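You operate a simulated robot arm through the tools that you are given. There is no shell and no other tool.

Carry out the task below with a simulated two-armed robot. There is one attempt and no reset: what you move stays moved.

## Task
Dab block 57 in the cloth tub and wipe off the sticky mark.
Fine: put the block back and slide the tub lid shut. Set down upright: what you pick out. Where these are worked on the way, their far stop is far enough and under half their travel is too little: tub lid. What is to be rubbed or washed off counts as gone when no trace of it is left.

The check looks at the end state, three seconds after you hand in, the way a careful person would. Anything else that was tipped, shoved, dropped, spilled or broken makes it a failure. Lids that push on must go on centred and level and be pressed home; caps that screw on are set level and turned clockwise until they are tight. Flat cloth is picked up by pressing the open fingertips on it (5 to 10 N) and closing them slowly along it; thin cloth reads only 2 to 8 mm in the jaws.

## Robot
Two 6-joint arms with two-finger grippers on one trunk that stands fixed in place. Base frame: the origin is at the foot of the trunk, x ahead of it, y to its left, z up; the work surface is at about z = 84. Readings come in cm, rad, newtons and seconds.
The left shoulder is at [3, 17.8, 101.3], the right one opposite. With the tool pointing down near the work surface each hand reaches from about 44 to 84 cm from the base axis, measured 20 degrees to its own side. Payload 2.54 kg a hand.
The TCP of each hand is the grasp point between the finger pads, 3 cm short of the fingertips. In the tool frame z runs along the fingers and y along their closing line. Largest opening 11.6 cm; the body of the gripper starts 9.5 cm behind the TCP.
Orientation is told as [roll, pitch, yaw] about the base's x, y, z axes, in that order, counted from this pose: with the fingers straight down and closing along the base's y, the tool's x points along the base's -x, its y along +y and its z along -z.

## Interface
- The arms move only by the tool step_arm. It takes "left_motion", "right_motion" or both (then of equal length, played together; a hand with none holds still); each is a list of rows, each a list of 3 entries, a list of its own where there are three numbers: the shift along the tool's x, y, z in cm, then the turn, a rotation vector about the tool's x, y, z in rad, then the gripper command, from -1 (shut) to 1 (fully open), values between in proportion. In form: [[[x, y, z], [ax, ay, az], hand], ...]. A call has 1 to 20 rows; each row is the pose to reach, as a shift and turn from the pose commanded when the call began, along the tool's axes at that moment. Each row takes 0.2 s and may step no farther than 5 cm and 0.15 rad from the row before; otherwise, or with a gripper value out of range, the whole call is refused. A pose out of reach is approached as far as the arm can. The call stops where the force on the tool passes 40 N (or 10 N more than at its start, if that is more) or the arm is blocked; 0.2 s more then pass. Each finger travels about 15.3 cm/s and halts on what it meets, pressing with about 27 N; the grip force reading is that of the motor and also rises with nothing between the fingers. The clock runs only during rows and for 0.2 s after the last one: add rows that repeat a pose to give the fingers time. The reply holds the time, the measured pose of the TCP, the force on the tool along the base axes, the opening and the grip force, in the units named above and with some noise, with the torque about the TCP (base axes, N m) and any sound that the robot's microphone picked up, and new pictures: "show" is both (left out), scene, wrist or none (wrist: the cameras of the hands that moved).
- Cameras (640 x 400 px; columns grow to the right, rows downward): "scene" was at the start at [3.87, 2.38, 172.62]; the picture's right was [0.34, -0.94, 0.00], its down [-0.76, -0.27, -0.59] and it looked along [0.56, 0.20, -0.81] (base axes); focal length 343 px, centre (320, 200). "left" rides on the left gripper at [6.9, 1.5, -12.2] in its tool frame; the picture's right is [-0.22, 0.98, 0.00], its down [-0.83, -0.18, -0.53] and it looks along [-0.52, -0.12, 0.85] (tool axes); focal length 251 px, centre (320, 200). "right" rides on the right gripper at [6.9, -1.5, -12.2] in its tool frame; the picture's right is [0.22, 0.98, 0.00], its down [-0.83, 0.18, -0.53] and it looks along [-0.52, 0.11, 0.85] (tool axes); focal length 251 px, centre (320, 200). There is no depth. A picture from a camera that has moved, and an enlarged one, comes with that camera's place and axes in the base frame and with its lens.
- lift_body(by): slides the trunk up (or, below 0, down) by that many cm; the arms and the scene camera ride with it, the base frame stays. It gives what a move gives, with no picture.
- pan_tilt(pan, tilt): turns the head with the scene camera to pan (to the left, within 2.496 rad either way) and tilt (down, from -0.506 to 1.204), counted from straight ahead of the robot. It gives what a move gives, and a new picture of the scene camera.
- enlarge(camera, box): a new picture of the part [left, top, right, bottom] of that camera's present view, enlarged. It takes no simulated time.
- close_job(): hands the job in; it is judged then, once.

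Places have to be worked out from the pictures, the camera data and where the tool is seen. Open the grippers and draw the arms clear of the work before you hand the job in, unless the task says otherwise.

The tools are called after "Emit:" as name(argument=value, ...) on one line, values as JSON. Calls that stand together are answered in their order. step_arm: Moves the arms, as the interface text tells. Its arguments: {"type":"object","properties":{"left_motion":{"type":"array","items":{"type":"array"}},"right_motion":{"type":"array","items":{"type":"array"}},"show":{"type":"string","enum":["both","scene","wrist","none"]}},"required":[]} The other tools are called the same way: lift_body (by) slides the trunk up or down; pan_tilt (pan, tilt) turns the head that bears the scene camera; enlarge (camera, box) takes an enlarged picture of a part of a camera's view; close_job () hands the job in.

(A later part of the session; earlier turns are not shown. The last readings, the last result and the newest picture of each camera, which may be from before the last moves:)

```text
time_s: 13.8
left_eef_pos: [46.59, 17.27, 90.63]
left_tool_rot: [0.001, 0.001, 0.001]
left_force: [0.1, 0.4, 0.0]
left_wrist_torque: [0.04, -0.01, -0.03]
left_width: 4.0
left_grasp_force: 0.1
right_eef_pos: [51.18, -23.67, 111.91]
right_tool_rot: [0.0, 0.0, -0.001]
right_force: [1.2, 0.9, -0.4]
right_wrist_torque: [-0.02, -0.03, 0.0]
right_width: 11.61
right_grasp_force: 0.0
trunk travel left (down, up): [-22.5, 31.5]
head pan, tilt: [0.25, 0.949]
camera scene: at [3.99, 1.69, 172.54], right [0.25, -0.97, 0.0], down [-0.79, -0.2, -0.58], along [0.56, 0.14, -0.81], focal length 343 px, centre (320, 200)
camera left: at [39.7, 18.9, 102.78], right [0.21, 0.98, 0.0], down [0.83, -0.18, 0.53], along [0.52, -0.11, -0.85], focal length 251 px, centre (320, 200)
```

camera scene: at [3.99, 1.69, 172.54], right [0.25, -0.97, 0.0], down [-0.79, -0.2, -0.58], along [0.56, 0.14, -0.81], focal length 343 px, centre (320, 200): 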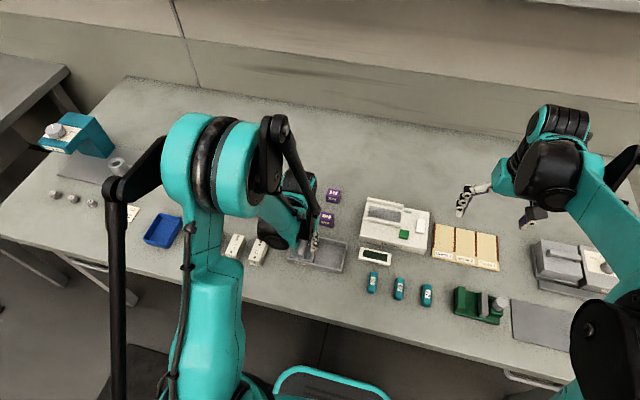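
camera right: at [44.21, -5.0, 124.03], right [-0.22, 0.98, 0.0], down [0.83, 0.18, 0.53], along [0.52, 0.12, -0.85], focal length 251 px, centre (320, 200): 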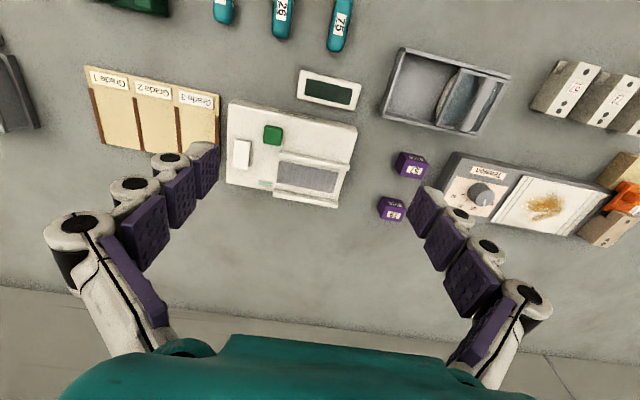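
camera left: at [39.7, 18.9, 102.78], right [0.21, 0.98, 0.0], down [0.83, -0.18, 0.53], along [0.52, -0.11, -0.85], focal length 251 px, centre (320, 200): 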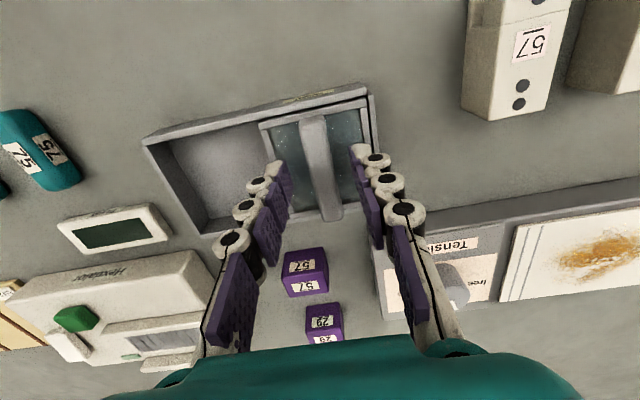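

The fingers straddle the handle. Now I close on it.

Emit:
step_arm(left_motion=[[[0, 0, 0], [0, 0, 0], -0.6], [[0, 0, 0], [0, 0, 0], -0.8], [[0, 0, 0], [0, 0, 0], -1], [[0, 0, 0], [0, 0, 0], -1]], show="wrist")

```text
time_s: 14.8
left_eef_pos: [46.53, 17.53, 90.52]
left_tool_rot: [0.003, 0.001, 0.001]
left_force: [0.8, 1.5, -2.2]
left_wrist_torque: [0.05, -0.1, -0.02]
left_width: 1.54
left_grasp_force: 41.0
right_eef_pos: [51.22, -23.67, 111.96]
right_tool_rot: [0.0, -0.001, 0.0]
right_force: [0.6, -0.1, -0.7]
right_wrist_torque: [-0.01, -0.01, -0.02]
right_width: 11.59
right_grasp_force: 0.0
trunk travel left (down, up): [-22.5, 31.5]
head pan, tilt: [0.25, 0.949]
camera left: at [39.72, 18.92, 102.78], right [0.21, 0.98, 0.0], down [0.83, -0.18, 0.53], along [0.52, -0.11, -0.85], focal length 251 px, centre (320, 200)
```

left: 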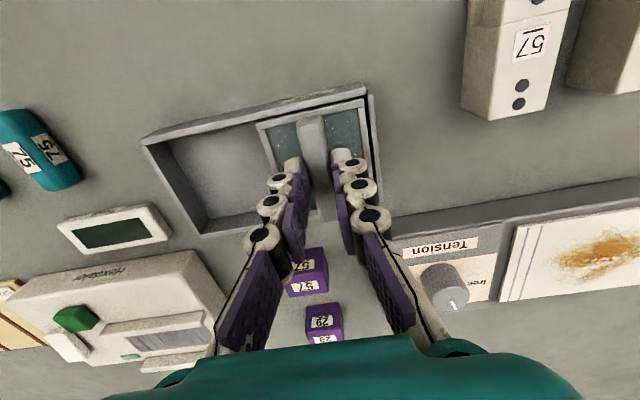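

Gripped (1.54 cm wide, at y≈17.5). Now I slide the lid to the right in small steps to its far stop.

Emit:
step_arm(left_motion=[[[0, -0.6, 0], [0, 0, 0], -1], [[0, -1.2, 0], [0, 0, 0], -1], [[0, -2, 0], [0, 0, 0], -1], [[0, -2.8, 0], [0, 0, 0], -1], [[0, -3.6, 0], [0, 0, 0], -1], [[0, -4.4, 0], [0, 0, 0], -1], [[0, -5.2, 0], [0, 0, 0], -1], [[0, -5.8, 0], [0, 0, 0], -1]], show="wrist")

```text
time_s: 16.6
left_eef_pos: [46.61, 11.67, 90.49]
left_tool_rot: [0.001, 0.0, 0.002]
left_force: [-6.9, -0.2, -14.3]
left_wrist_torque: [0.02, 0.38, -0.04]
left_width: 1.53
left_grasp_force: 40.8
right_eef_pos: [51.19, -23.53, 111.93]
right_tool_rot: [-0.002, 0.001, -0.001]
right_force: [0.1, 0.5, 0.2]
right_wrist_torque: [-0.01, -0.01, -0.01]
right_width: 11.61
right_grasp_force: 0.1
trunk travel left (down, up): [-22.5, 31.5]
head pan, tilt: [0.25, 0.949]
camera left: at [39.73, 13.18, 102.79], right [0.21, 0.98, 0.0], down [0.83, -0.18, 0.53], along [0.52, -0.11, -0.85], focal length 251 px, centre (320, 200)
```

left: 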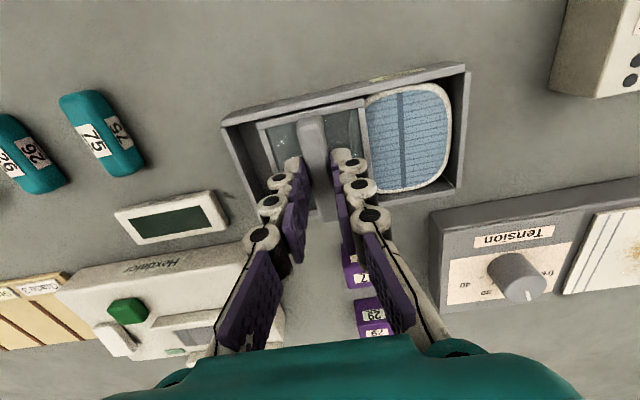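

The lid slid 5.9 cm, uncovering a blue striped cloth. I continue a bit further, in fine steps, to its far stop.

Emit:
step_arm(left_motion=[[[0, -0.3, 0], [0, 0, 0], -1], [[0, -0.6, 0], [0, 0, 0], -1], [[0, -0.9, 0], [0, 0, 0], -1], [[0, -1.2, 0], [0, 0, 0], -1], [[0, -1.5, 0], [0, 0, 0], -1]], show="wrist")

```text
time_s: 17.8
left_eef_pos: [46.64, 10.13, 90.47]
left_tool_rot: [0.002, 0.0, 0.001]
left_force: [-8.2, 0.2, -5.8]
left_wrist_torque: [0.0, 0.46, -0.03]
left_width: 1.54
left_grasp_force: 41.4
right_eef_pos: [51.18, -23.64, 111.84]
right_tool_rot: [0.0, 0.0, 0.0]
right_force: [1.4, -0.3, -0.6]
right_wrist_torque: [0.0, -0.01, -0.01]
right_width: 11.6
right_grasp_force: 0.1
trunk travel left (down, up): [-22.5, 31.5]
head pan, tilt: [0.25, 0.949]
camera left: at [39.72, 11.64, 102.79], right [0.21, 0.98, 0.0], down [0.83, -0.18, 0.53], along [0.52, -0.11, -0.85], focal length 251 px, centre (320, 200)
```

left: 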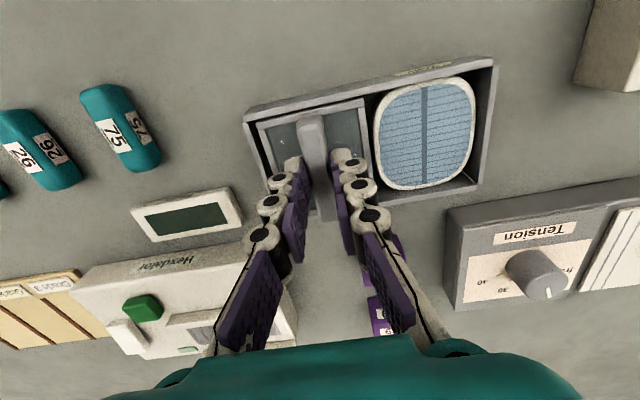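

Nearly at the end wall; a last small nudge to find the stop.

Emit:
step_arm(left_motion=[[[0, -0.1, 0], [0, 0, 0], -1], [[0, -0.2, 0], [0, 0, 0], -1], [[0, -0.3, 0], [0, 0, 0], -1]], show="wrist")

Emit:
enlarge(camera="left", box=[240, 50, 500, 230])

```text
time_s: 18.6
left_eef_pos: [46.54, 9.98, 90.49]
left_tool_rot: [0.002, 0.001, 0.0]
left_force: [-9.1, -1.5, -9.2]
left_wrist_torque: [-0.01, 0.16, -0.01]
left_width: 1.54
left_grasp_force: 41.3
right_eef_pos: [51.03, -23.65, 111.98]
right_tool_rot: [0.0, 0.001, -0.002]
right_force: [0.0, -0.3, -0.6]
right_wrist_torque: [0.01, 0.01, 0.01]
right_width: 11.6
right_grasp_force: 0.0
trunk travel left (down, up): [-22.5, 31.5]
head pan, tilt: [0.25, 0.949]
camera left: at [39.72, 11.34, 102.79], right [0.21, 0.98, 0.0], down [0.83, -0.18, 0.53], along [0.52, -0.11, -0.85], focal length 251 px, centre (320, 200)
```

left: 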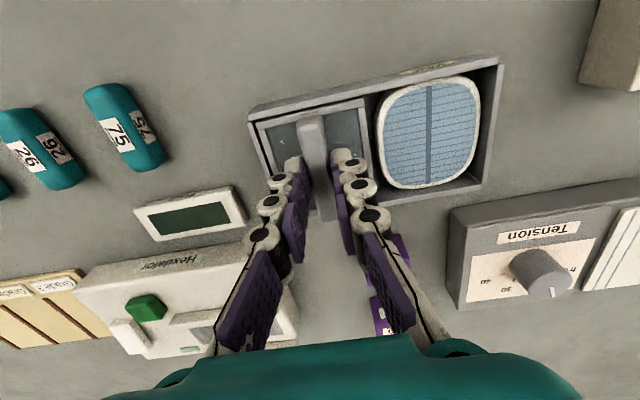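

```text
2.22 times, centred on (370, 140) of left
camera zoom: at [39.72, 11.34, 102.79], right [0.21, 0.98, 0.0], down [0.83, -0.18, 0.53], along [0.52, -0.11, -0.85], focal length 559 px, centre (209, 333)
```

zoom: 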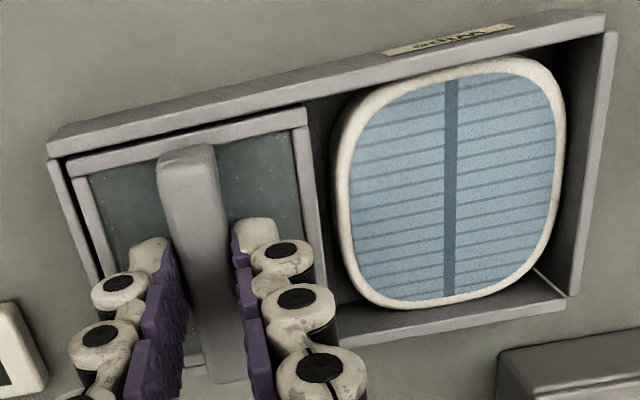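

The lid is at its far stop (7.5 cm travel); the cloth pad is centred near (46.3, 17.4). I release the handle, rise, and move above cube 57.

Emit:
step_arm(left_motion=[[[0, 0, 0], [0, 0, 0], -0.5], [[0, 0, 0], [0, 0, 0], -0.4], [[0, 0, -3], [0, 0, 0], -0.4], [[0, 0, -7], [0, 0, 0], -0.4], [[-4, 1.5, -8], [0, 0, 0], -0.2], [[-8, 3, -8], [0, 0, 0], 0], [[-9, 3.3, -8], [0, 0, 0], 0], [[-9, 3.3, -8], [0, 0, 0], 0]])

```text
time_s: 20.4
left_eef_pos: [55.64, 13.34, 98.66]
left_tool_rot: [0.003, 0.001, 0.001]
left_force: [-0.2, 0.6, 0.8]
left_wrist_torque: [-0.01, -0.03, -0.01]
left_width: 5.81
left_grasp_force: 0.0
right_eef_pos: [51.19, -23.58, 111.82]
right_tool_rot: [0.001, 0.0, 0.001]
right_force: [-0.3, -0.2, 0.2]
right_wrist_torque: [-0.02, -0.01, 0.01]
right_width: 11.59
right_grasp_force: 0.0
trunk travel left (down, up): [-22.5, 31.5]
head pan, tilt: [0.25, 0.949]
camera scene: at [4.03, 1.69, 172.54], right [0.25, -0.97, 0.0], down [-0.79, -0.2, -0.58], along [0.56, 0.14, -0.81], focal length 343 px, centre (320, 200)
camera left: at [48.76, 14.76, 110.87], right [0.21, 0.98, 0.0], down [0.83, -0.18, 0.53], along [0.52, -0.11, -0.85], focal length 251 px, centre (320, 200)
```

scene: 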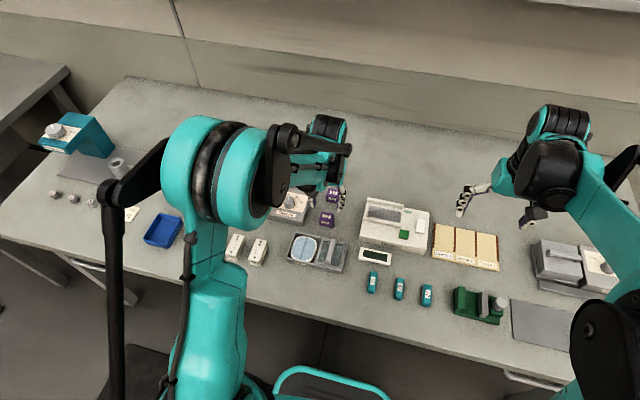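
left: 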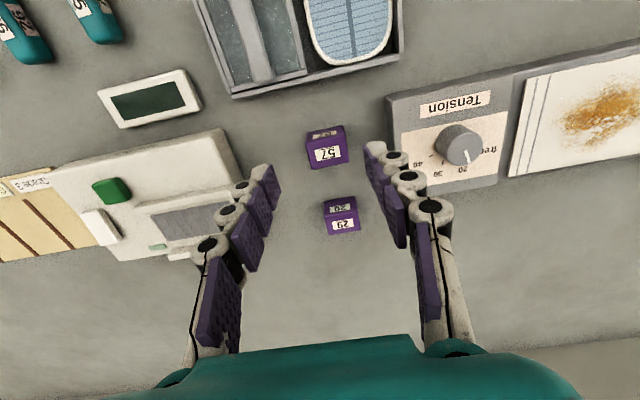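

Emit:
enlarge(camera="left", box=[270, 105, 390, 245])

Emit:
enlarge(camera="scene", box=[270, 190, 390, 280])

```text
2.86 times, centred on (330, 175) of left
camera zoom: at [48.76, 14.76, 110.87], right [0.21, 0.98, 0.0], down [0.83, -0.18, 0.53], along [0.52, -0.11, -0.85], focal length 718 px, centre (291, 271)
```

zoom: 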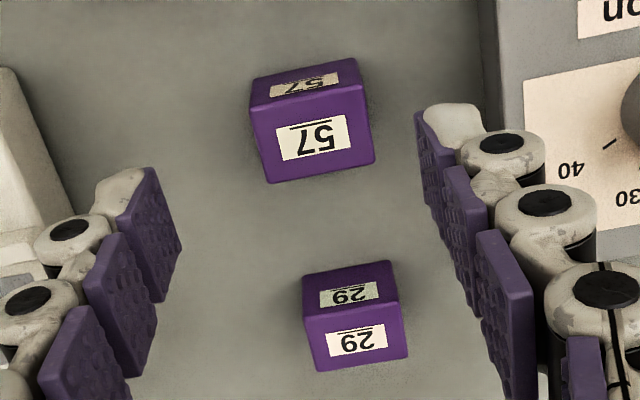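

```text
4.44 times, centred on (330, 235) of scene
camera zoom: at [4.03, 1.69, 172.54], right [0.25, -0.97, 0.0], down [-0.79, -0.2, -0.58], along [0.56, 0.14, -0.81], focal length 1525 px, centre (276, 44)
```

zoom: 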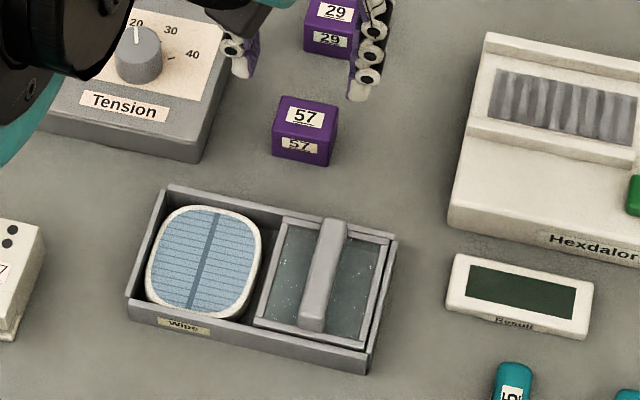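

Cube 57's top face computes to x 56.6–59.35, y 11.6–15.5, centre (57.97, 13.55). I descend over it with jaws 5.8 cm open, leaving the tips ~1.3 cm above the table.

Emit:
step_arm(left_motion=[[[-2.3, 0.2, 2], [0, 0, 0], 0], [[-2.3, 0.2, 5], [0, 0, 0], 0], [[-2.3, 0.2, 8], [0, 0, 0], 0], [[-2.3, 0.2, 9.6], [0, 0, 0], 0], [[-2.3, 0.2, 10.3], [0, 0, 0], 0], [[-2.3, 0.2, 10.3], [0, 0, 0], 0]])

Emit:
enlarge(camera="left", box=[200, 50, 480, 250])

Emit:
enlarge(camera="scene", box=[290, 170, 370, 240])

```text
time_s: 21.8
left_eef_pos: [57.91, 13.41, 88.24]
left_tool_rot: [0.001, 0.0, 0.002]
left_force: [-0.3, 1.0, -0.2]
left_wrist_torque: [0.01, -0.04, 0.01]
left_width: 5.79
left_grasp_force: 0.1
right_eef_pos: [51.11, -23.55, 111.89]
right_tool_rot: [-0.001, 0.0, 0.001]
right_force: [-0.1, -0.4, 0.0]
right_wrist_torque: [-0.03, 0.0, -0.01]
right_width: 11.64
right_grasp_force: 0.1
trunk travel left (down, up): [-22.5, 31.5]
head pan, tilt: [0.25, 0.949]
camera scene: at [4.0, 1.68, 172.54], right [0.25, -0.97, 0.0], down [-0.79, -0.2, -0.58], along [0.56, 0.14, -0.81], focal length 343 px, centre (320, 200)
camera left: at [51.05, 14.86, 100.46], right [0.21, 0.98, 0.0], down [0.83, -0.18, 0.53], along [0.52, -0.11, -0.85], focal length 251 px, centre (320, 200)
```

scene: 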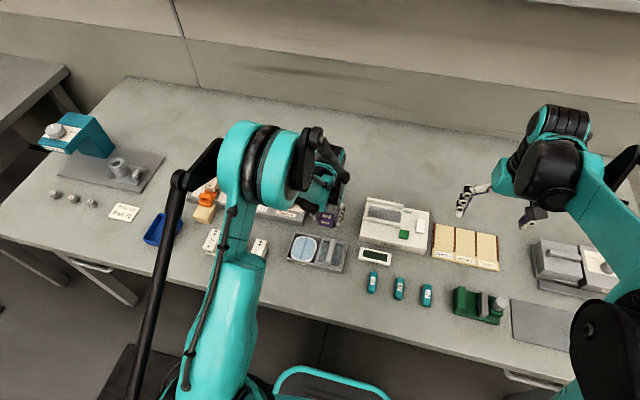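
left: 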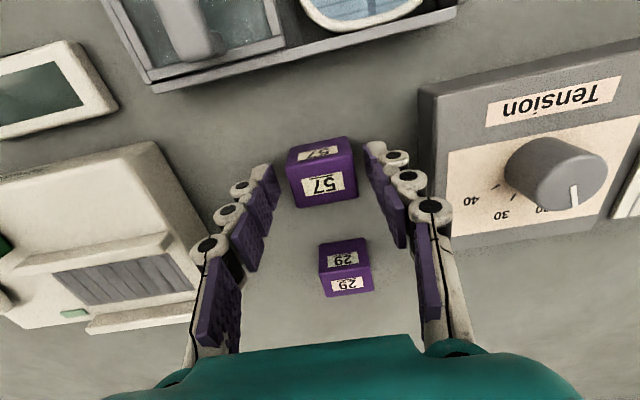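

```text
2.00 times, centred on (340, 150) of left
camera zoom: at [51.05, 14.86, 100.46], right [0.21, 0.98, 0.0], down [0.83, -0.18, 0.53], along [0.52, -0.11, -0.85], focal length 503 px, centre (280, 300)
```

zoom: 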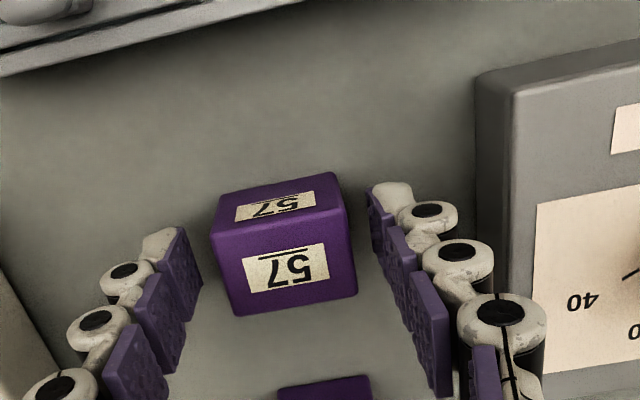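

```text
5.71 times, centred on (330, 205) of scene
camera zoom: at [4.0, 1.68, 172.54], right [0.25, -0.97, 0.0], down [-0.79, -0.2, -0.58], along [0.56, 0.14, -0.81], focal length 1961 px, centre (263, 171)
```

zoom: 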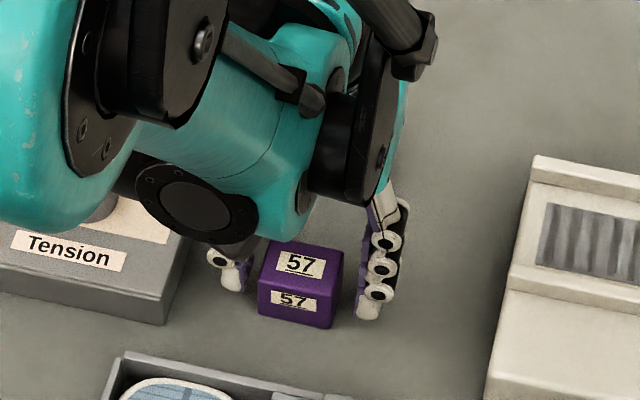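

The fingertips flank the cube. I close gently and check the width.

Emit:
step_arm(left_motion=[[[0, 0, 0], [0, 0, 0], -0.2], [[0, 0, 0], [0, 0, 0], -0.3], [[0, 0, 0], [0, 0, 0], -0.4], [[0, 0, 0], [0, 0, 0], -0.5], [[0, 0, 0], [0, 0, 0], -0.5]], show="wrist")

```text
time_s: 23.0
left_eef_pos: [57.96, 13.43, 88.21]
left_tool_rot: [0.001, 0.0, 0.001]
left_force: [0.2, -0.8, 0.5]
left_wrist_torque: [-0.01, -0.01, 0.01]
left_width: 3.86
left_grasp_force: 26.7
right_eef_pos: [51.08, -23.63, 111.88]
right_tool_rot: [0.0, -0.003, 0.0]
right_force: [-0.5, 0.3, 0.1]
right_wrist_torque: [0.04, 0.01, 0.04]
right_width: 11.59
right_grasp_force: 0.0
trunk travel left (down, up): [-22.5, 31.5]
head pan, tilt: [0.25, 0.949]
camera left: at [51.06, 14.86, 100.48], right [0.21, 0.98, 0.0], down [0.83, -0.18, 0.53], along [0.52, -0.11, -0.85], focal length 251 px, centre (320, 200)
```

left: 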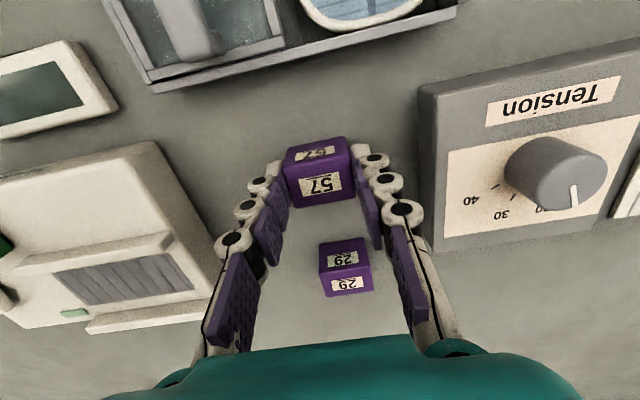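

Held (3.86 cm, 27 N). I lift it, carry it over the cloth pad at (46.3, 17.4), and stop a few cm above.

Emit:
step_arm(left_motion=[[[0, 0, -1.5], [0, 0, 0], -0.6], [[0, 0, -4], [0, 0, 0], -0.6], [[0, 0, -7], [0, 0, 0], -0.6], [[4, 1.3, -8], [0, 0, 0], -0.6], [[8, 2.6, -8], [0, 0, 0], -0.6], [[11.65, 3.95, -8], [0, 0, 0], -0.6], [[11.65, 3.95, -6], [0, 0, 0], -0.6], [[11.65, 3.95, -6], [0, 0, 0], -0.6]])

Emit:
enlarge(camera="left", box=[180, 20, 460, 240])

Emit:
enlarge(camera="scene", box=[270, 190, 370, 280])

```text
time_s: 24.8
left_eef_pos: [46.07, 17.23, 94.23]
left_tool_rot: [0.0, -0.002, 0.003]
left_force: [0.9, 0.3, 0.3]
left_wrist_torque: [-0.04, -0.05, 0.0]
left_width: 3.88
left_grasp_force: 27.2
right_eef_pos: [51.02, -23.5, 111.93]
right_tool_rot: [0.001, 0.0, -0.001]
right_force: [0.1, -0.8, -0.4]
right_wrist_torque: [0.01, -0.06, -0.04]
right_width: 11.57
right_grasp_force: 0.0
trunk travel left (down, up): [-22.5, 31.5]
head pan, tilt: [0.25, 0.949]
camera scene: at [3.88, 1.7, 172.55], right [0.25, -0.97, 0.0], down [-0.79, -0.2, -0.58], along [0.56, 0.14, -0.81], focal length 343 px, centre (320, 200)
camera left: at [39.26, 18.78, 106.45], right [0.21, 0.98, 0.0], down [0.83, -0.18, 0.53], along [0.52, -0.11, -0.85], focal length 251 px, centre (320, 200)
```

scene: 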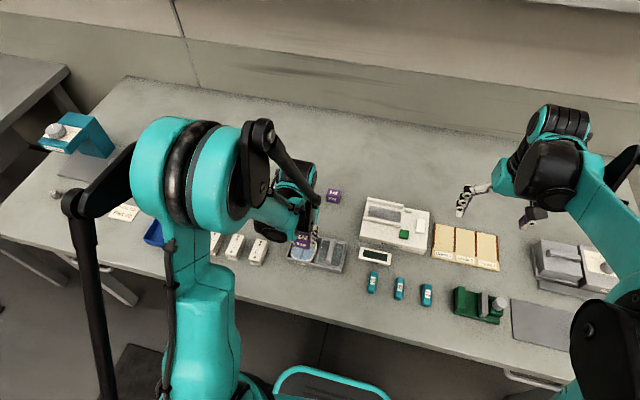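
left: 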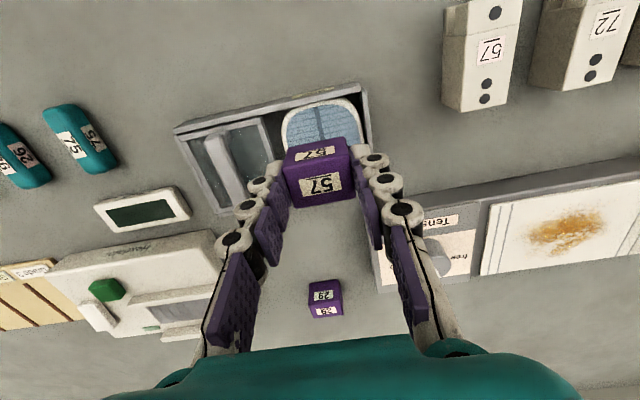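

```text
1.82 times, centred on (320, 130) of left
camera zoom: at [39.26, 18.78, 106.45], right [0.21, 0.98, 0.0], down [0.83, -0.18, 0.53], along [0.52, -0.11, -0.85], focal length 457 px, centre (320, 327)
```

zoom: 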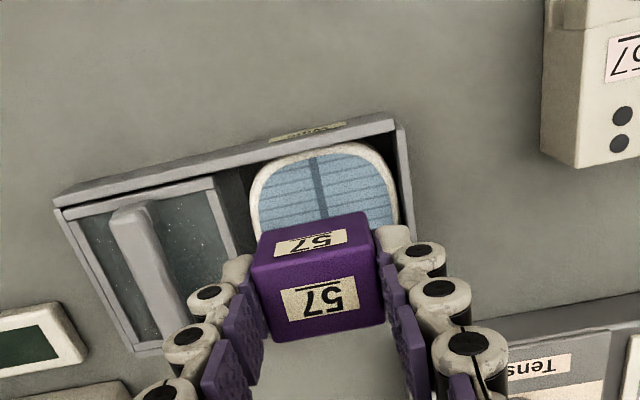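

```text
4.44 times, centred on (320, 235) of scene
camera zoom: at [3.88, 1.7, 172.55], right [0.25, -0.97, 0.0], down [-0.79, -0.2, -0.58], along [0.56, 0.14, -0.81], focal length 1525 px, centre (320, 44)
```

zoom: 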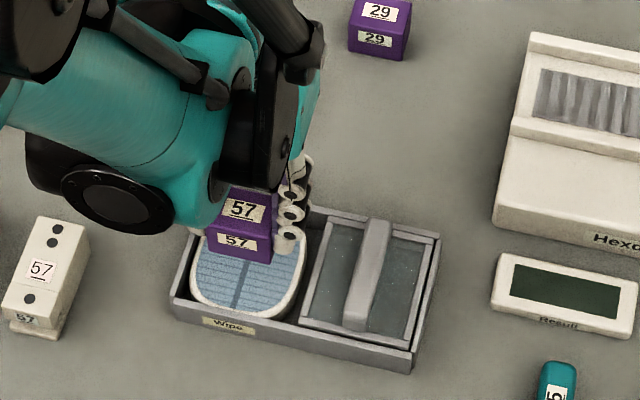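

The cube is above the cloth with room on both sides. I lower slowly towards contact.

Emit:
step_arm(left_motion=[[[-0.2, 0, 1.5], [0, 0, 0], -0.6], [[-0.2, 0, 2.6], [0, 0, 0], -0.6], [[-0.2, 0, 3.2], [0, 0, 0], -0.6], [[-0.2, 0, 3.5], [0, 0, 0], -0.6], [[-0.2, 0, 3.8], [0, 0, 0], -0.6]], show="none")

```text
time_s: 26.0
left_eef_pos: [46.39, 17.31, 90.3]
left_tool_rot: [0.003, 0.0, 0.002]
left_force: [0.1, 0.4, -0.5]
left_wrist_torque: [-0.02, -0.01, -0.01]
left_width: 3.88
left_grasp_force: 26.8
right_eef_pos: [51.1, -23.62, 111.9]
right_tool_rot: [0.0, 0.001, -0.001]
right_force: [-0.9, 0.2, 0.5]
right_wrist_torque: [0.01, 0.0, 0.02]
right_width: 11.6
right_grasp_force: 0.1
trunk travel left (down, up): [-22.5, 31.5]
head pan, tilt: [0.25, 0.949]
```

No contact yet (bottom at about z 86.1). I continue downward in 2 mm steps.

Emit:
step_arm(left_motion=[[[0, 0, 0.2], [0, 0, 0], -0.6], [[0, 0, 0.4], [0, 0, 0], -0.6], [[0, 0, 0.6], [0, 0, 0], -0.6]], show="wrist")

```text
time_s: 26.8
left_eef_pos: [46.34, 17.22, 89.84]
left_tool_rot: [0.001, 0.002, 0.001]
left_force: [1.1, 0.5, -0.7]
left_wrist_torque: [0.02, 0.02, 0.05]
left_width: 3.85
left_grasp_force: 27.2
right_eef_pos: [51.22, -23.64, 111.84]
right_tool_rot: [-0.001, 0.0, 0.0]
right_force: [0.1, 0.8, -0.2]
right_wrist_torque: [0.0, 0.01, -0.03]
right_width: 11.6
right_grasp_force: 0.0
trunk travel left (down, up): [-22.5, 31.5]
head pan, tilt: [0.25, 0.949]
camera left: at [39.61, 18.82, 102.09], right [0.21, 0.98, 0.0], down [0.83, -0.18, 0.53], along [0.52, -0.11, -0.85], focal length 251 px, centre (320, 200)
```

left: 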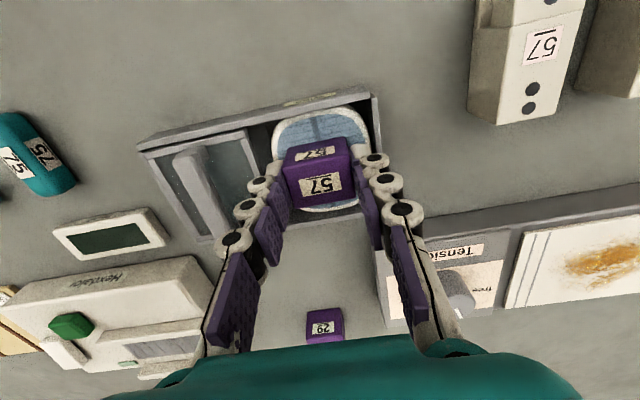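

Still free. Continue slowly downward.

Emit:
step_arm(left_motion=[[[0, 0, 0.15], [0, 0, 0], -0.6], [[0, 0, 0.3], [0, 0, 0], -0.6], [[0, 0, 0.45], [0, 0, 0], -0.6]], show="none")

```text
time_s: 27.6
left_eef_pos: [46.35, 17.38, 89.5]
left_tool_rot: [0.003, -0.002, 0.001]
left_force: [2.7, 2.5, 25.4]
left_wrist_torque: [0.07, -0.03, -0.02]
left_width: 3.86
left_grasp_force: 26.8
right_eef_pos: [51.0, -23.67, 112.0]
right_tool_rot: [-0.001, -0.001, 0.001]
right_force: [0.0, 0.7, 0.0]
right_wrist_torque: [0.0, 0.03, -0.02]
right_width: 11.58
right_grasp_force: 0.1
trunk travel left (down, up): [-22.5, 31.5]
head pan, tilt: [0.25, 0.949]
```

Contact at 25 N. I ease back slightly to a light press, hold briefly, and look.

Emit:
step_arm(left_motion=[[[0, 0, -0.1], [0, 0, 0], -0.6], [[0, 0, -0.1], [0, 0, 0], -0.6], [[0, 0, -0.1], [0, 0, 0], -0.6]], show="wrist")

Emit:
enlarge(camera="left", box=[240, 80, 420, 230])

Emit:
enlarge(camera="scene", box=[270, 200, 370, 280])

```text
time_s: 28.4
left_eef_pos: [46.38, 17.23, 89.44]
left_tool_rot: [0.001, 0.0, 0.001]
left_force: [-0.7, 1.3, 0.8]
left_wrist_torque: [-0.03, 0.08, 0.05]
left_width: 3.88
left_grasp_force: 26.9
right_eef_pos: [51.03, -23.62, 111.74]
right_tool_rot: [0.0, -0.001, 0.0]
right_force: [-0.2, -0.8, 0.2]
right_wrist_torque: [-0.03, 0.01, -0.02]
right_width: 11.6
right_grasp_force: 0.1
trunk travel left (down, up): [-22.5, 31.5]
head pan, tilt: [0.25, 0.949]
camera left: at [39.58, 18.77, 101.73], right [0.21, 0.98, 0.0], down [0.83, -0.18, 0.53], along [0.52, -0.11, -0.85], focal length 251 px, centre (320, 200)
```

left: 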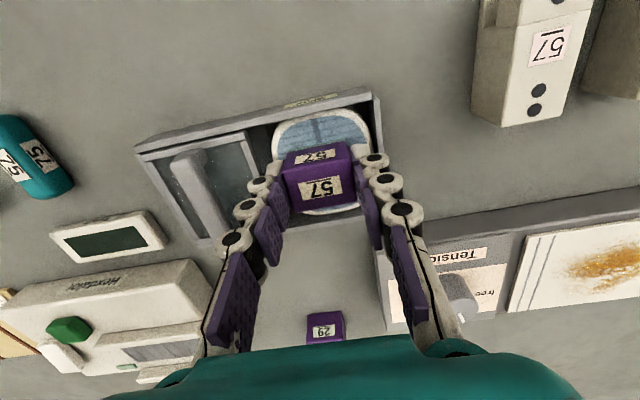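

```text
2.67 times, centred on (330, 155) of left
camera zoom: at [39.58, 18.77, 101.73], right [0.21, 0.98, 0.0], down [0.83, -0.18, 0.53], along [0.52, -0.11, -0.85], focal length 670 px, centre (293, 320)
```

zoom: 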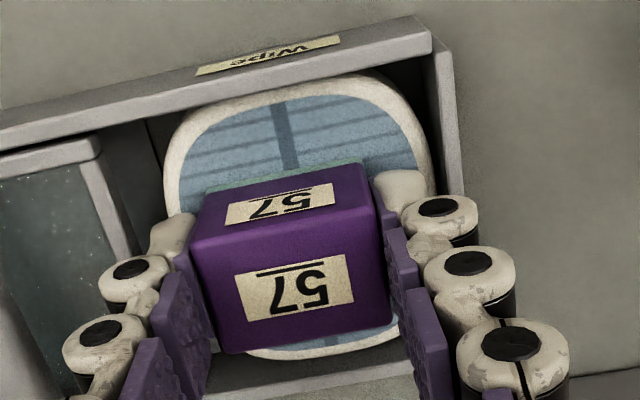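

```text
5.00 times, centred on (320, 240) of scene
camera zoom: at [3.99, 1.68, 172.53], right [0.25, -0.97, 0.0], down [-0.79, -0.2, -0.58], along [0.56, 0.14, -0.81], focal length 1716 px, centre (320, 0)
```

zoom: 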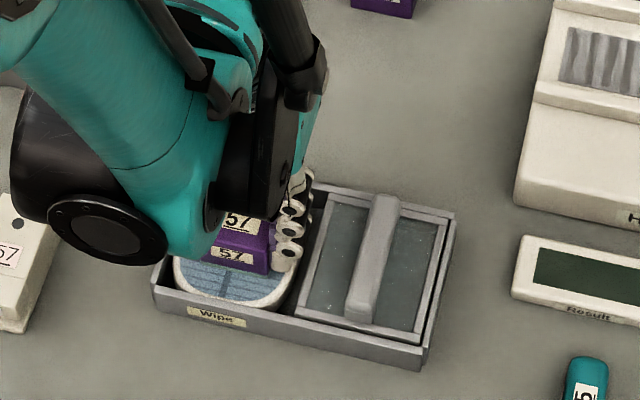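

A faint green edge now shows at the cube's foot, suggesting it takes up moisture. I press once more lightly and hold to make sure of a good dab, then lift clear.

Emit:
step_arm(left_motion=[[[0, 0, 0.06], [0, 0, 0], -0.6], [[0, 0, 0.06], [0, 0, 0], -0.6], [[0, 0, 0.06], [0, 0, 0], -0.6], [[0, 0, 0.06], [0, 0, 0], -0.6], [[0, 0, 0.06], [0, 0, 0], -0.6]], show="none")

Emit:
step_arm(left_motion=[[[0, 0, -1], [0, 0, 0], -0.6], [[0, 0, -4], [0, 0, 0], -0.6], [[0, 0, -7], [0, 0, 0], -0.6], [[0, 0, -7], [0, 0, 0], -0.6]])

Emit:
enlarge(camera="left", box=[220, 40, 440, 230])

```text
time_s: 29.6
left_eef_pos: [46.36, 17.19, 89.42]
left_tool_rot: [0.002, 0.0, 0.001]
left_force: [2.0, 0.0, 8.3]
left_wrist_torque: [-0.06, -0.07, -0.03]
left_width: 3.86
left_grasp_force: 27.4
right_eef_pos: [51.12, -23.6, 111.85]
right_tool_rot: [-0.001, -0.001, -0.001]
right_force: [-0.3, -0.1, -0.4]
right_wrist_torque: [-0.02, -0.03, -0.01]
right_width: 11.61
right_grasp_force: 0.0
trunk travel left (down, up): [-22.5, 31.5]
head pan, tilt: [0.25, 0.949]
```

```text
time_s: 30.6
left_eef_pos: [46.37, 17.3, 96.45]
left_tool_rot: [0.002, 0.001, 0.002]
left_force: [0.2, 0.8, -0.8]
left_wrist_torque: [0.01, 0.01, 0.0]
left_width: 3.87
left_grasp_force: 26.9
right_eef_pos: [51.18, -23.53, 111.86]
right_tool_rot: [0.0, 0.001, 0.0]
right_force: [-0.5, 0.5, 0.2]
right_wrist_torque: [-0.04, -0.01, 0.01]
right_width: 11.6
right_grasp_force: 0.1
trunk travel left (down, up): [-22.5, 31.5]
head pan, tilt: [0.25, 0.949]
camera scene: at [4.07, 1.69, 172.54], right [0.25, -0.97, 0.0], down [-0.79, -0.2, -0.58], along [0.56, 0.14, -0.81], focal length 343 px, centre (320, 200)
camera left: at [39.63, 18.77, 108.74], right [0.21, 0.98, 0.0], down [0.83, -0.18, 0.53], along [0.52, -0.11, -0.85], focal length 251 px, centre (320, 200)
```

scene: 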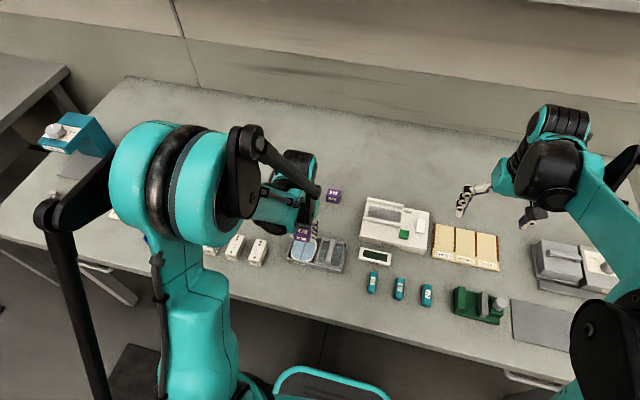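
left: 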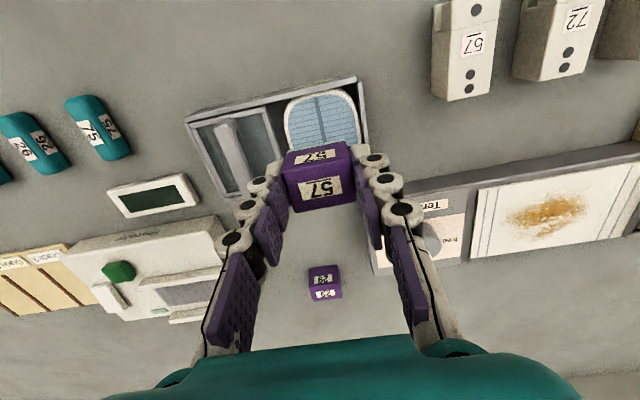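

```text
2.11 times, centred on (330, 135) of left
camera zoom: at [39.63, 18.77, 108.74], right [0.21, 0.98, 0.0], down [0.83, -0.18, 0.53], along [0.52, -0.11, -0.85], focal length 529 px, centre (299, 337)
```

zoom: 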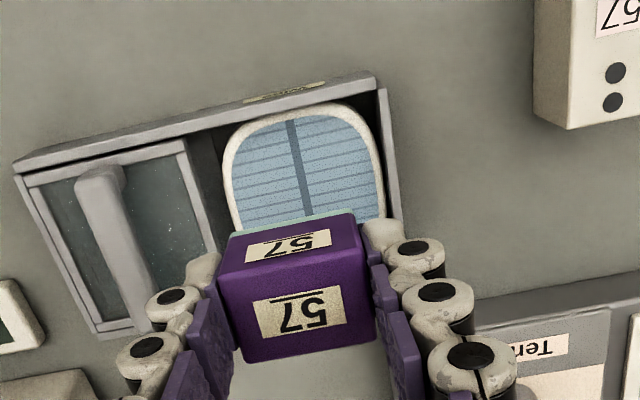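

The cube's sole now shows a wet teal edge, so the dab took. The mark on the sheet spans about x 57–63.6, y 34.5–42.5; I carry the cube above its centre at a safe height.

Emit:
step_arm(left_motion=[[[0, 0, -3], [0, 0, 0], -0.6], [[-2.5, 4, -4], [0, 0, 0], -0.6], [[-5, 7.6, -4], [0, 0, 0], -0.6], [[-7.5, 11.2, -4], [0, 0, 0], -0.6], [[-10, 14.8, -4], [0, 0, 0], -0.6], [[-12, 18.4, -4], [0, 0, 0], -0.6], [[-13.8, 21.5, -4], [0, 0, 0], -0.6], [[-13.8, 21.5, -2], [0, 0, 0], -0.6], [[-13.8, 21.5, -2], [0, 0, 0], -0.6]])

Emit:
enlarge(camera="left", box=[200, 40, 480, 250])

Emit:
enlarge(camera="scene", box=[180, 150, 320, 240])

```text
time_s: 32.6
left_eef_pos: [60.32, 38.95, 98.42]
left_tool_rot: [0.001, 0.0, 0.002]
left_force: [-0.8, -0.1, -0.6]
left_wrist_torque: [0.0, -0.01, -0.02]
left_width: 3.86
left_grasp_force: 26.8
right_eef_pos: [51.11, -23.58, 111.91]
right_tool_rot: [0.001, -0.002, -0.001]
right_force: [1.1, 0.4, -0.4]
right_wrist_torque: [0.01, 0.01, 0.04]
right_width: 11.6
right_grasp_force: 0.0
trunk travel left (down, up): [-22.5, 31.5]
head pan, tilt: [0.25, 0.949]
camera scene: at [4.01, 1.72, 172.54], right [0.25, -0.97, 0.0], down [-0.79, -0.2, -0.58], along [0.56, 0.14, -0.81], focal length 343 px, centre (320, 200)
camera left: at [53.42, 40.44, 110.64], right [0.21, 0.98, 0.0], down [0.83, -0.18, 0.53], along [0.52, -0.11, -0.85], focal length 251 px, centre (320, 200)
```

scene: 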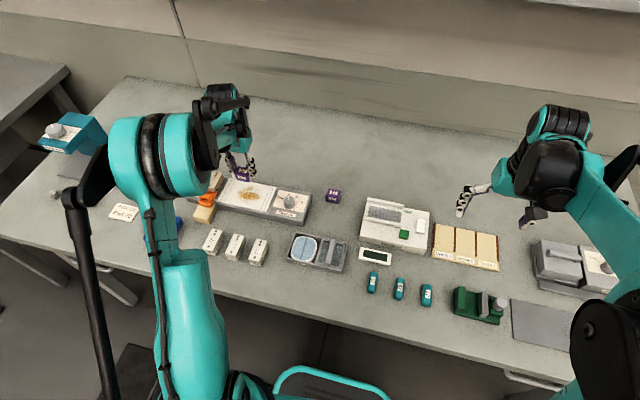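
left: 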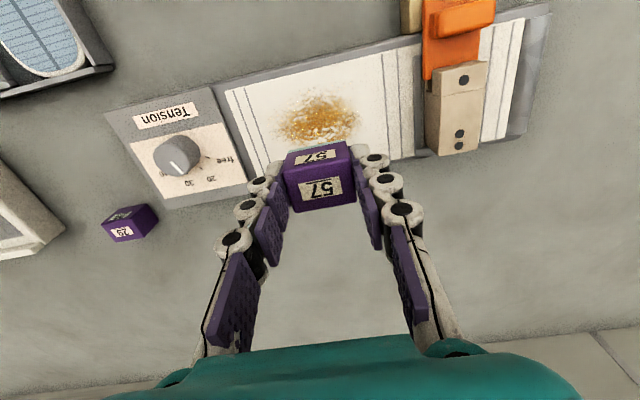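

```text
1.90 times, centred on (340, 145) of left
camera zoom: at [53.42, 40.44, 110.64], right [0.21, 0.98, 0.0], down [0.83, -0.18, 0.53], along [0.52, -0.11, -0.85], focal length 479 px, centre (282, 305)
```

zoom: 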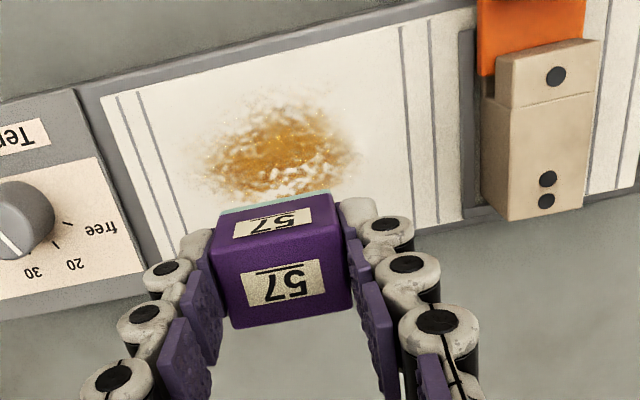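

```text
4.44 times, centred on (250, 195) of scene
camera zoom: at [4.01, 1.72, 172.54], right [0.25, -0.97, 0.0], down [-0.79, -0.2, -0.58], along [0.56, 0.14, -0.81], focal length 1525 px, centre (631, 222)
```

zoom: 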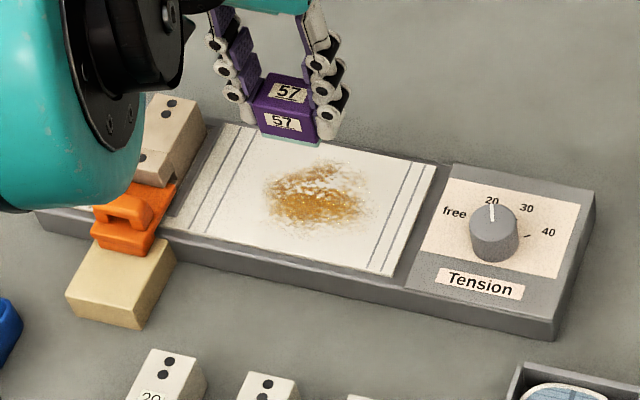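

The cube hangs over the sheet just behind the mark (mark about x 56.5–63, y 35–43). I position over it and lower toward the sheet.

Emit:
step_arm(left_motion=[[[0.8, 0, 2], [0, 0, 0], -0.6], [[0.8, 0, 4.5], [0, 0, 0], -0.6], [[0.8, 0, 6], [0, 0, 0], -0.6], [[0.8, 0, 6.4], [0, 0, 0], -0.6]], show="scene")

Emit:
enlarge(camera="scene", box=[180, 150, 320, 240])

```text
time_s: 33.6
left_eef_pos: [59.46, 38.76, 91.95]
left_tool_rot: [0.002, 0.002, 0.002]
left_force: [0.3, 0.5, -1.0]
left_wrist_torque: [0.01, 0.01, 0.01]
left_width: 3.87
left_grasp_force: 26.4
right_eef_pos: [51.17, -23.67, 111.95]
right_tool_rot: [0.0, 0.001, 0.001]
right_force: [-0.2, -0.2, -0.4]
right_wrist_torque: [0.02, 0.01, 0.01]
right_width: 11.62
right_grasp_force: 0.0
trunk travel left (down, up): [-22.5, 31.5]
head pan, tilt: [0.25, 0.949]
camera scene: at [4.04, 1.7, 172.54], right [0.25, -0.97, 0.0], down [-0.79, -0.2, -0.58], along [0.56, 0.14, -0.81], focal length 343 px, centre (320, 200)
```

scene: 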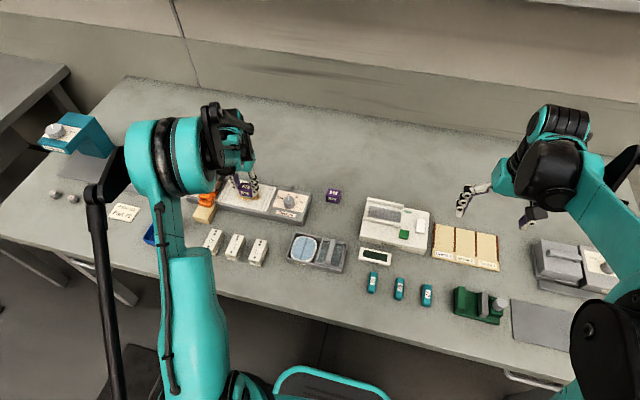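

```text
4.44 times, centred on (250, 195) of scene
camera zoom: at [4.04, 1.7, 172.54], right [0.25, -0.97, 0.0], down [-0.79, -0.2, -0.58], along [0.56, 0.14, -0.81], focal length 1525 px, centre (631, 222)
```

zoom: 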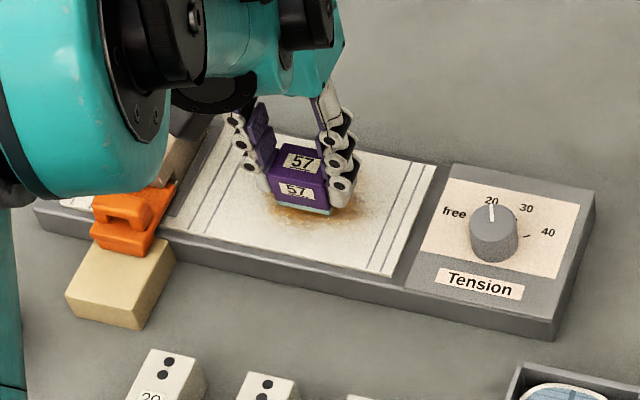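

Close above the sheet. I go down in 1.5 mm steps to find contact.

Emit:
step_arm(left_motion=[[[0, 0, 0.15], [0, 0, 0], -0.6], [[0, 0, 0.3], [0, 0, 0], -0.6], [[0, 0, 0.45], [0, 0, 0], -0.6]], show="none")

```text
time_s: 34.4
left_eef_pos: [59.52, 38.82, 91.55]
left_tool_rot: [0.003, 0.001, 0.0]
left_force: [0.5, -0.1, -1.0]
left_wrist_torque: [0.03, 0.03, -0.01]
left_width: 3.85
left_grasp_force: 27.5
right_eef_pos: [51.02, -23.49, 111.84]
right_tool_rot: [-0.001, 0.002, -0.001]
right_force: [0.6, 0.0, -0.2]
right_wrist_torque: [0.01, 0.0, 0.0]
right_width: 11.61
right_grasp_force: 0.0
trunk travel left (down, up): [-22.5, 31.5]
head pan, tilt: [0.25, 0.949]
```

Emit:
step_arm(left_motion=[[[0, 0, 0.1], [0, 0, 0], -0.6], [[0, 0, 0.2], [0, 0, 0], -0.6], [[0, 0, 0.3], [0, 0, 0], -0.6]], show="none")

```text
time_s: 35.2
left_eef_pos: [59.43, 38.89, 91.26]
left_tool_rot: [0.001, -0.001, 0.001]
left_force: [0.6, -0.4, -0.9]
left_wrist_torque: [-0.02, 0.02, 0.02]
left_width: 3.86
left_grasp_force: 26.8
right_eef_pos: [51.16, -23.55, 111.71]
right_tool_rot: [0.0, 0.0, -0.002]
right_force: [-0.2, -0.3, -1.0]
right_wrist_torque: [0.01, 0.02, -0.01]
right_width: 11.62
right_grasp_force: 0.1
trunk travel left (down, up): [-22.5, 31.5]
head pan, tilt: [0.25, 0.949]
```

No contact yet; I keep lowering (I send these small descents one at a time).

Emit:
step_arm(left_motion=[[[0, 0, 0.1], [0, 0, 0], -0.6], [[0, 0, 0.2], [0, 0, 0], -0.6], [[0, 0, 0.3], [0, 0, 0], -0.6]], show="none")

```text
time_s: 36.0
left_eef_pos: [59.52, 38.84, 91.11]
left_tool_rot: [0.002, -0.002, 0.001]
left_force: [2.7, 1.4, 11.8]
left_wrist_torque: [-0.03, -0.12, 0.01]
left_width: 3.87
left_grasp_force: 26.7
right_eef_pos: [51.07, -23.65, 111.81]
right_tool_rot: [0.0, 0.001, 0.001]
right_force: [0.1, 0.6, -0.5]
right_wrist_torque: [-0.01, 0.03, -0.01]
right_width: 11.6
right_grasp_force: 0.1
trunk travel left (down, up): [-22.5, 31.5]
head pan, tilt: [0.25, 0.949]
```

Contact at about 12 N. I start wiping with gentle strokes along y in this lane.

Emit:
step_arm(left_motion=[[[0, -0.6, -0.03], [0, 0, 0], -0.6], [[0, -1.4, -0.03], [0, 0, 0], -0.6], [[0, -2.2, -0.03], [0, 0, 0], -0.6], [[0, -3, -0.03], [0, 0, 0], -0.6], [[0, -2, -0.03], [0, 0, 0], -0.6], [[0, -1, -0.03], [0, 0, 0], -0.6], [[0, 0, -0.03], [0, 0, 0], -0.6], [[0, 1, -0.03], [0, 0, 0], -0.6], [[0, 2, -0.03], [0, 0, 0], -0.6], [[0, 3, -0.03], [0, 0, 0], -0.6], [[0, 3.3, -0.03], [0, 0, 0], -0.6]])

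Emit:
enlarge(camera="scene", box=[180, 150, 320, 240])

Emit:
enlarge(camera="left", box=[150, 20, 480, 250])

```text
time_s: 38.4
left_eef_pos: [59.43, 42.09, 91.13]
left_tool_rot: [0.001, -0.002, 0.002]
left_force: [-0.6, -0.6, 1.9]
left_wrist_torque: [-0.05, 0.04, -0.04]
left_width: 3.84
left_grasp_force: 27.4
right_eef_pos: [51.05, -23.71, 111.86]
right_tool_rot: [0.0, -0.001, 0.002]
right_force: [-0.4, -1.0, -0.3]
right_wrist_torque: [0.01, -0.02, 0.01]
right_width: 11.62
right_grasp_force: 0.0
trunk travel left (down, up): [-22.5, 31.5]
head pan, tilt: [0.25, 0.949]
camera scene: at [4.0, 1.67, 172.54], right [0.25, -0.97, 0.0], down [-0.79, -0.2, -0.58], along [0.56, 0.14, -0.81], focal length 343 px, centre (320, 200)
camera left: at [52.62, 43.64, 103.31], right [0.21, 0.98, 0.0], down [0.83, -0.18, 0.53], along [0.52, -0.11, -0.85], focal length 251 px, centre (320, 200)
```

scene: 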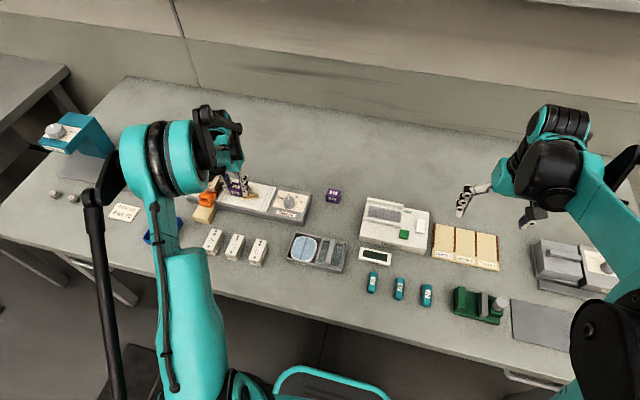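
left: 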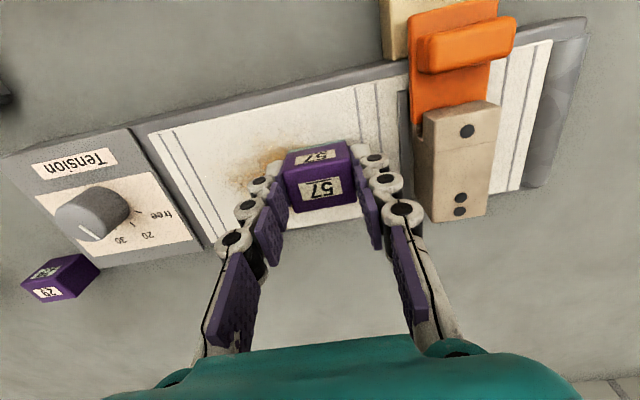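

```text
4.44 times, centred on (250, 195) of scene
camera zoom: at [4.0, 1.67, 172.54], right [0.25, -0.97, 0.0], down [-0.79, -0.2, -0.58], along [0.56, 0.14, -0.81], focal length 1525 px, centre (631, 222)
```

zoom: 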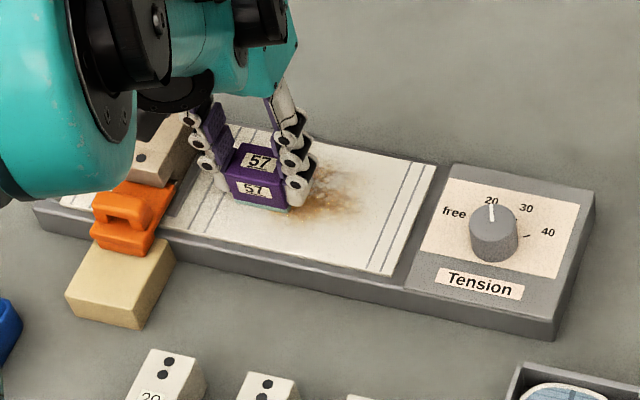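

```text
1.74 times, centred on (315, 135) of left
camera zoom: at [52.62, 43.64, 103.31], right [0.21, 0.98, 0.0], down [0.83, -0.18, 0.53], along [0.52, -0.11, -0.85], focal length 437 px, centre (329, 313)
```

zoom: 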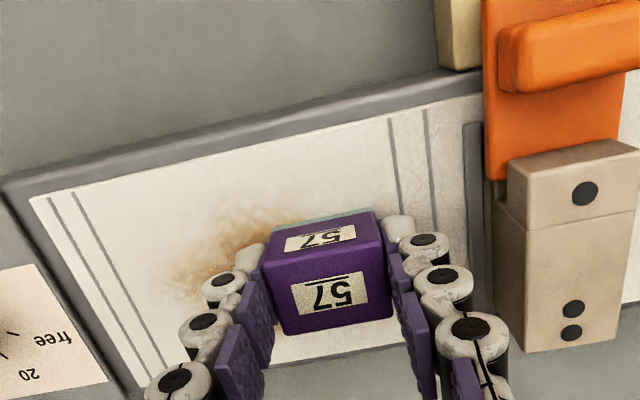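

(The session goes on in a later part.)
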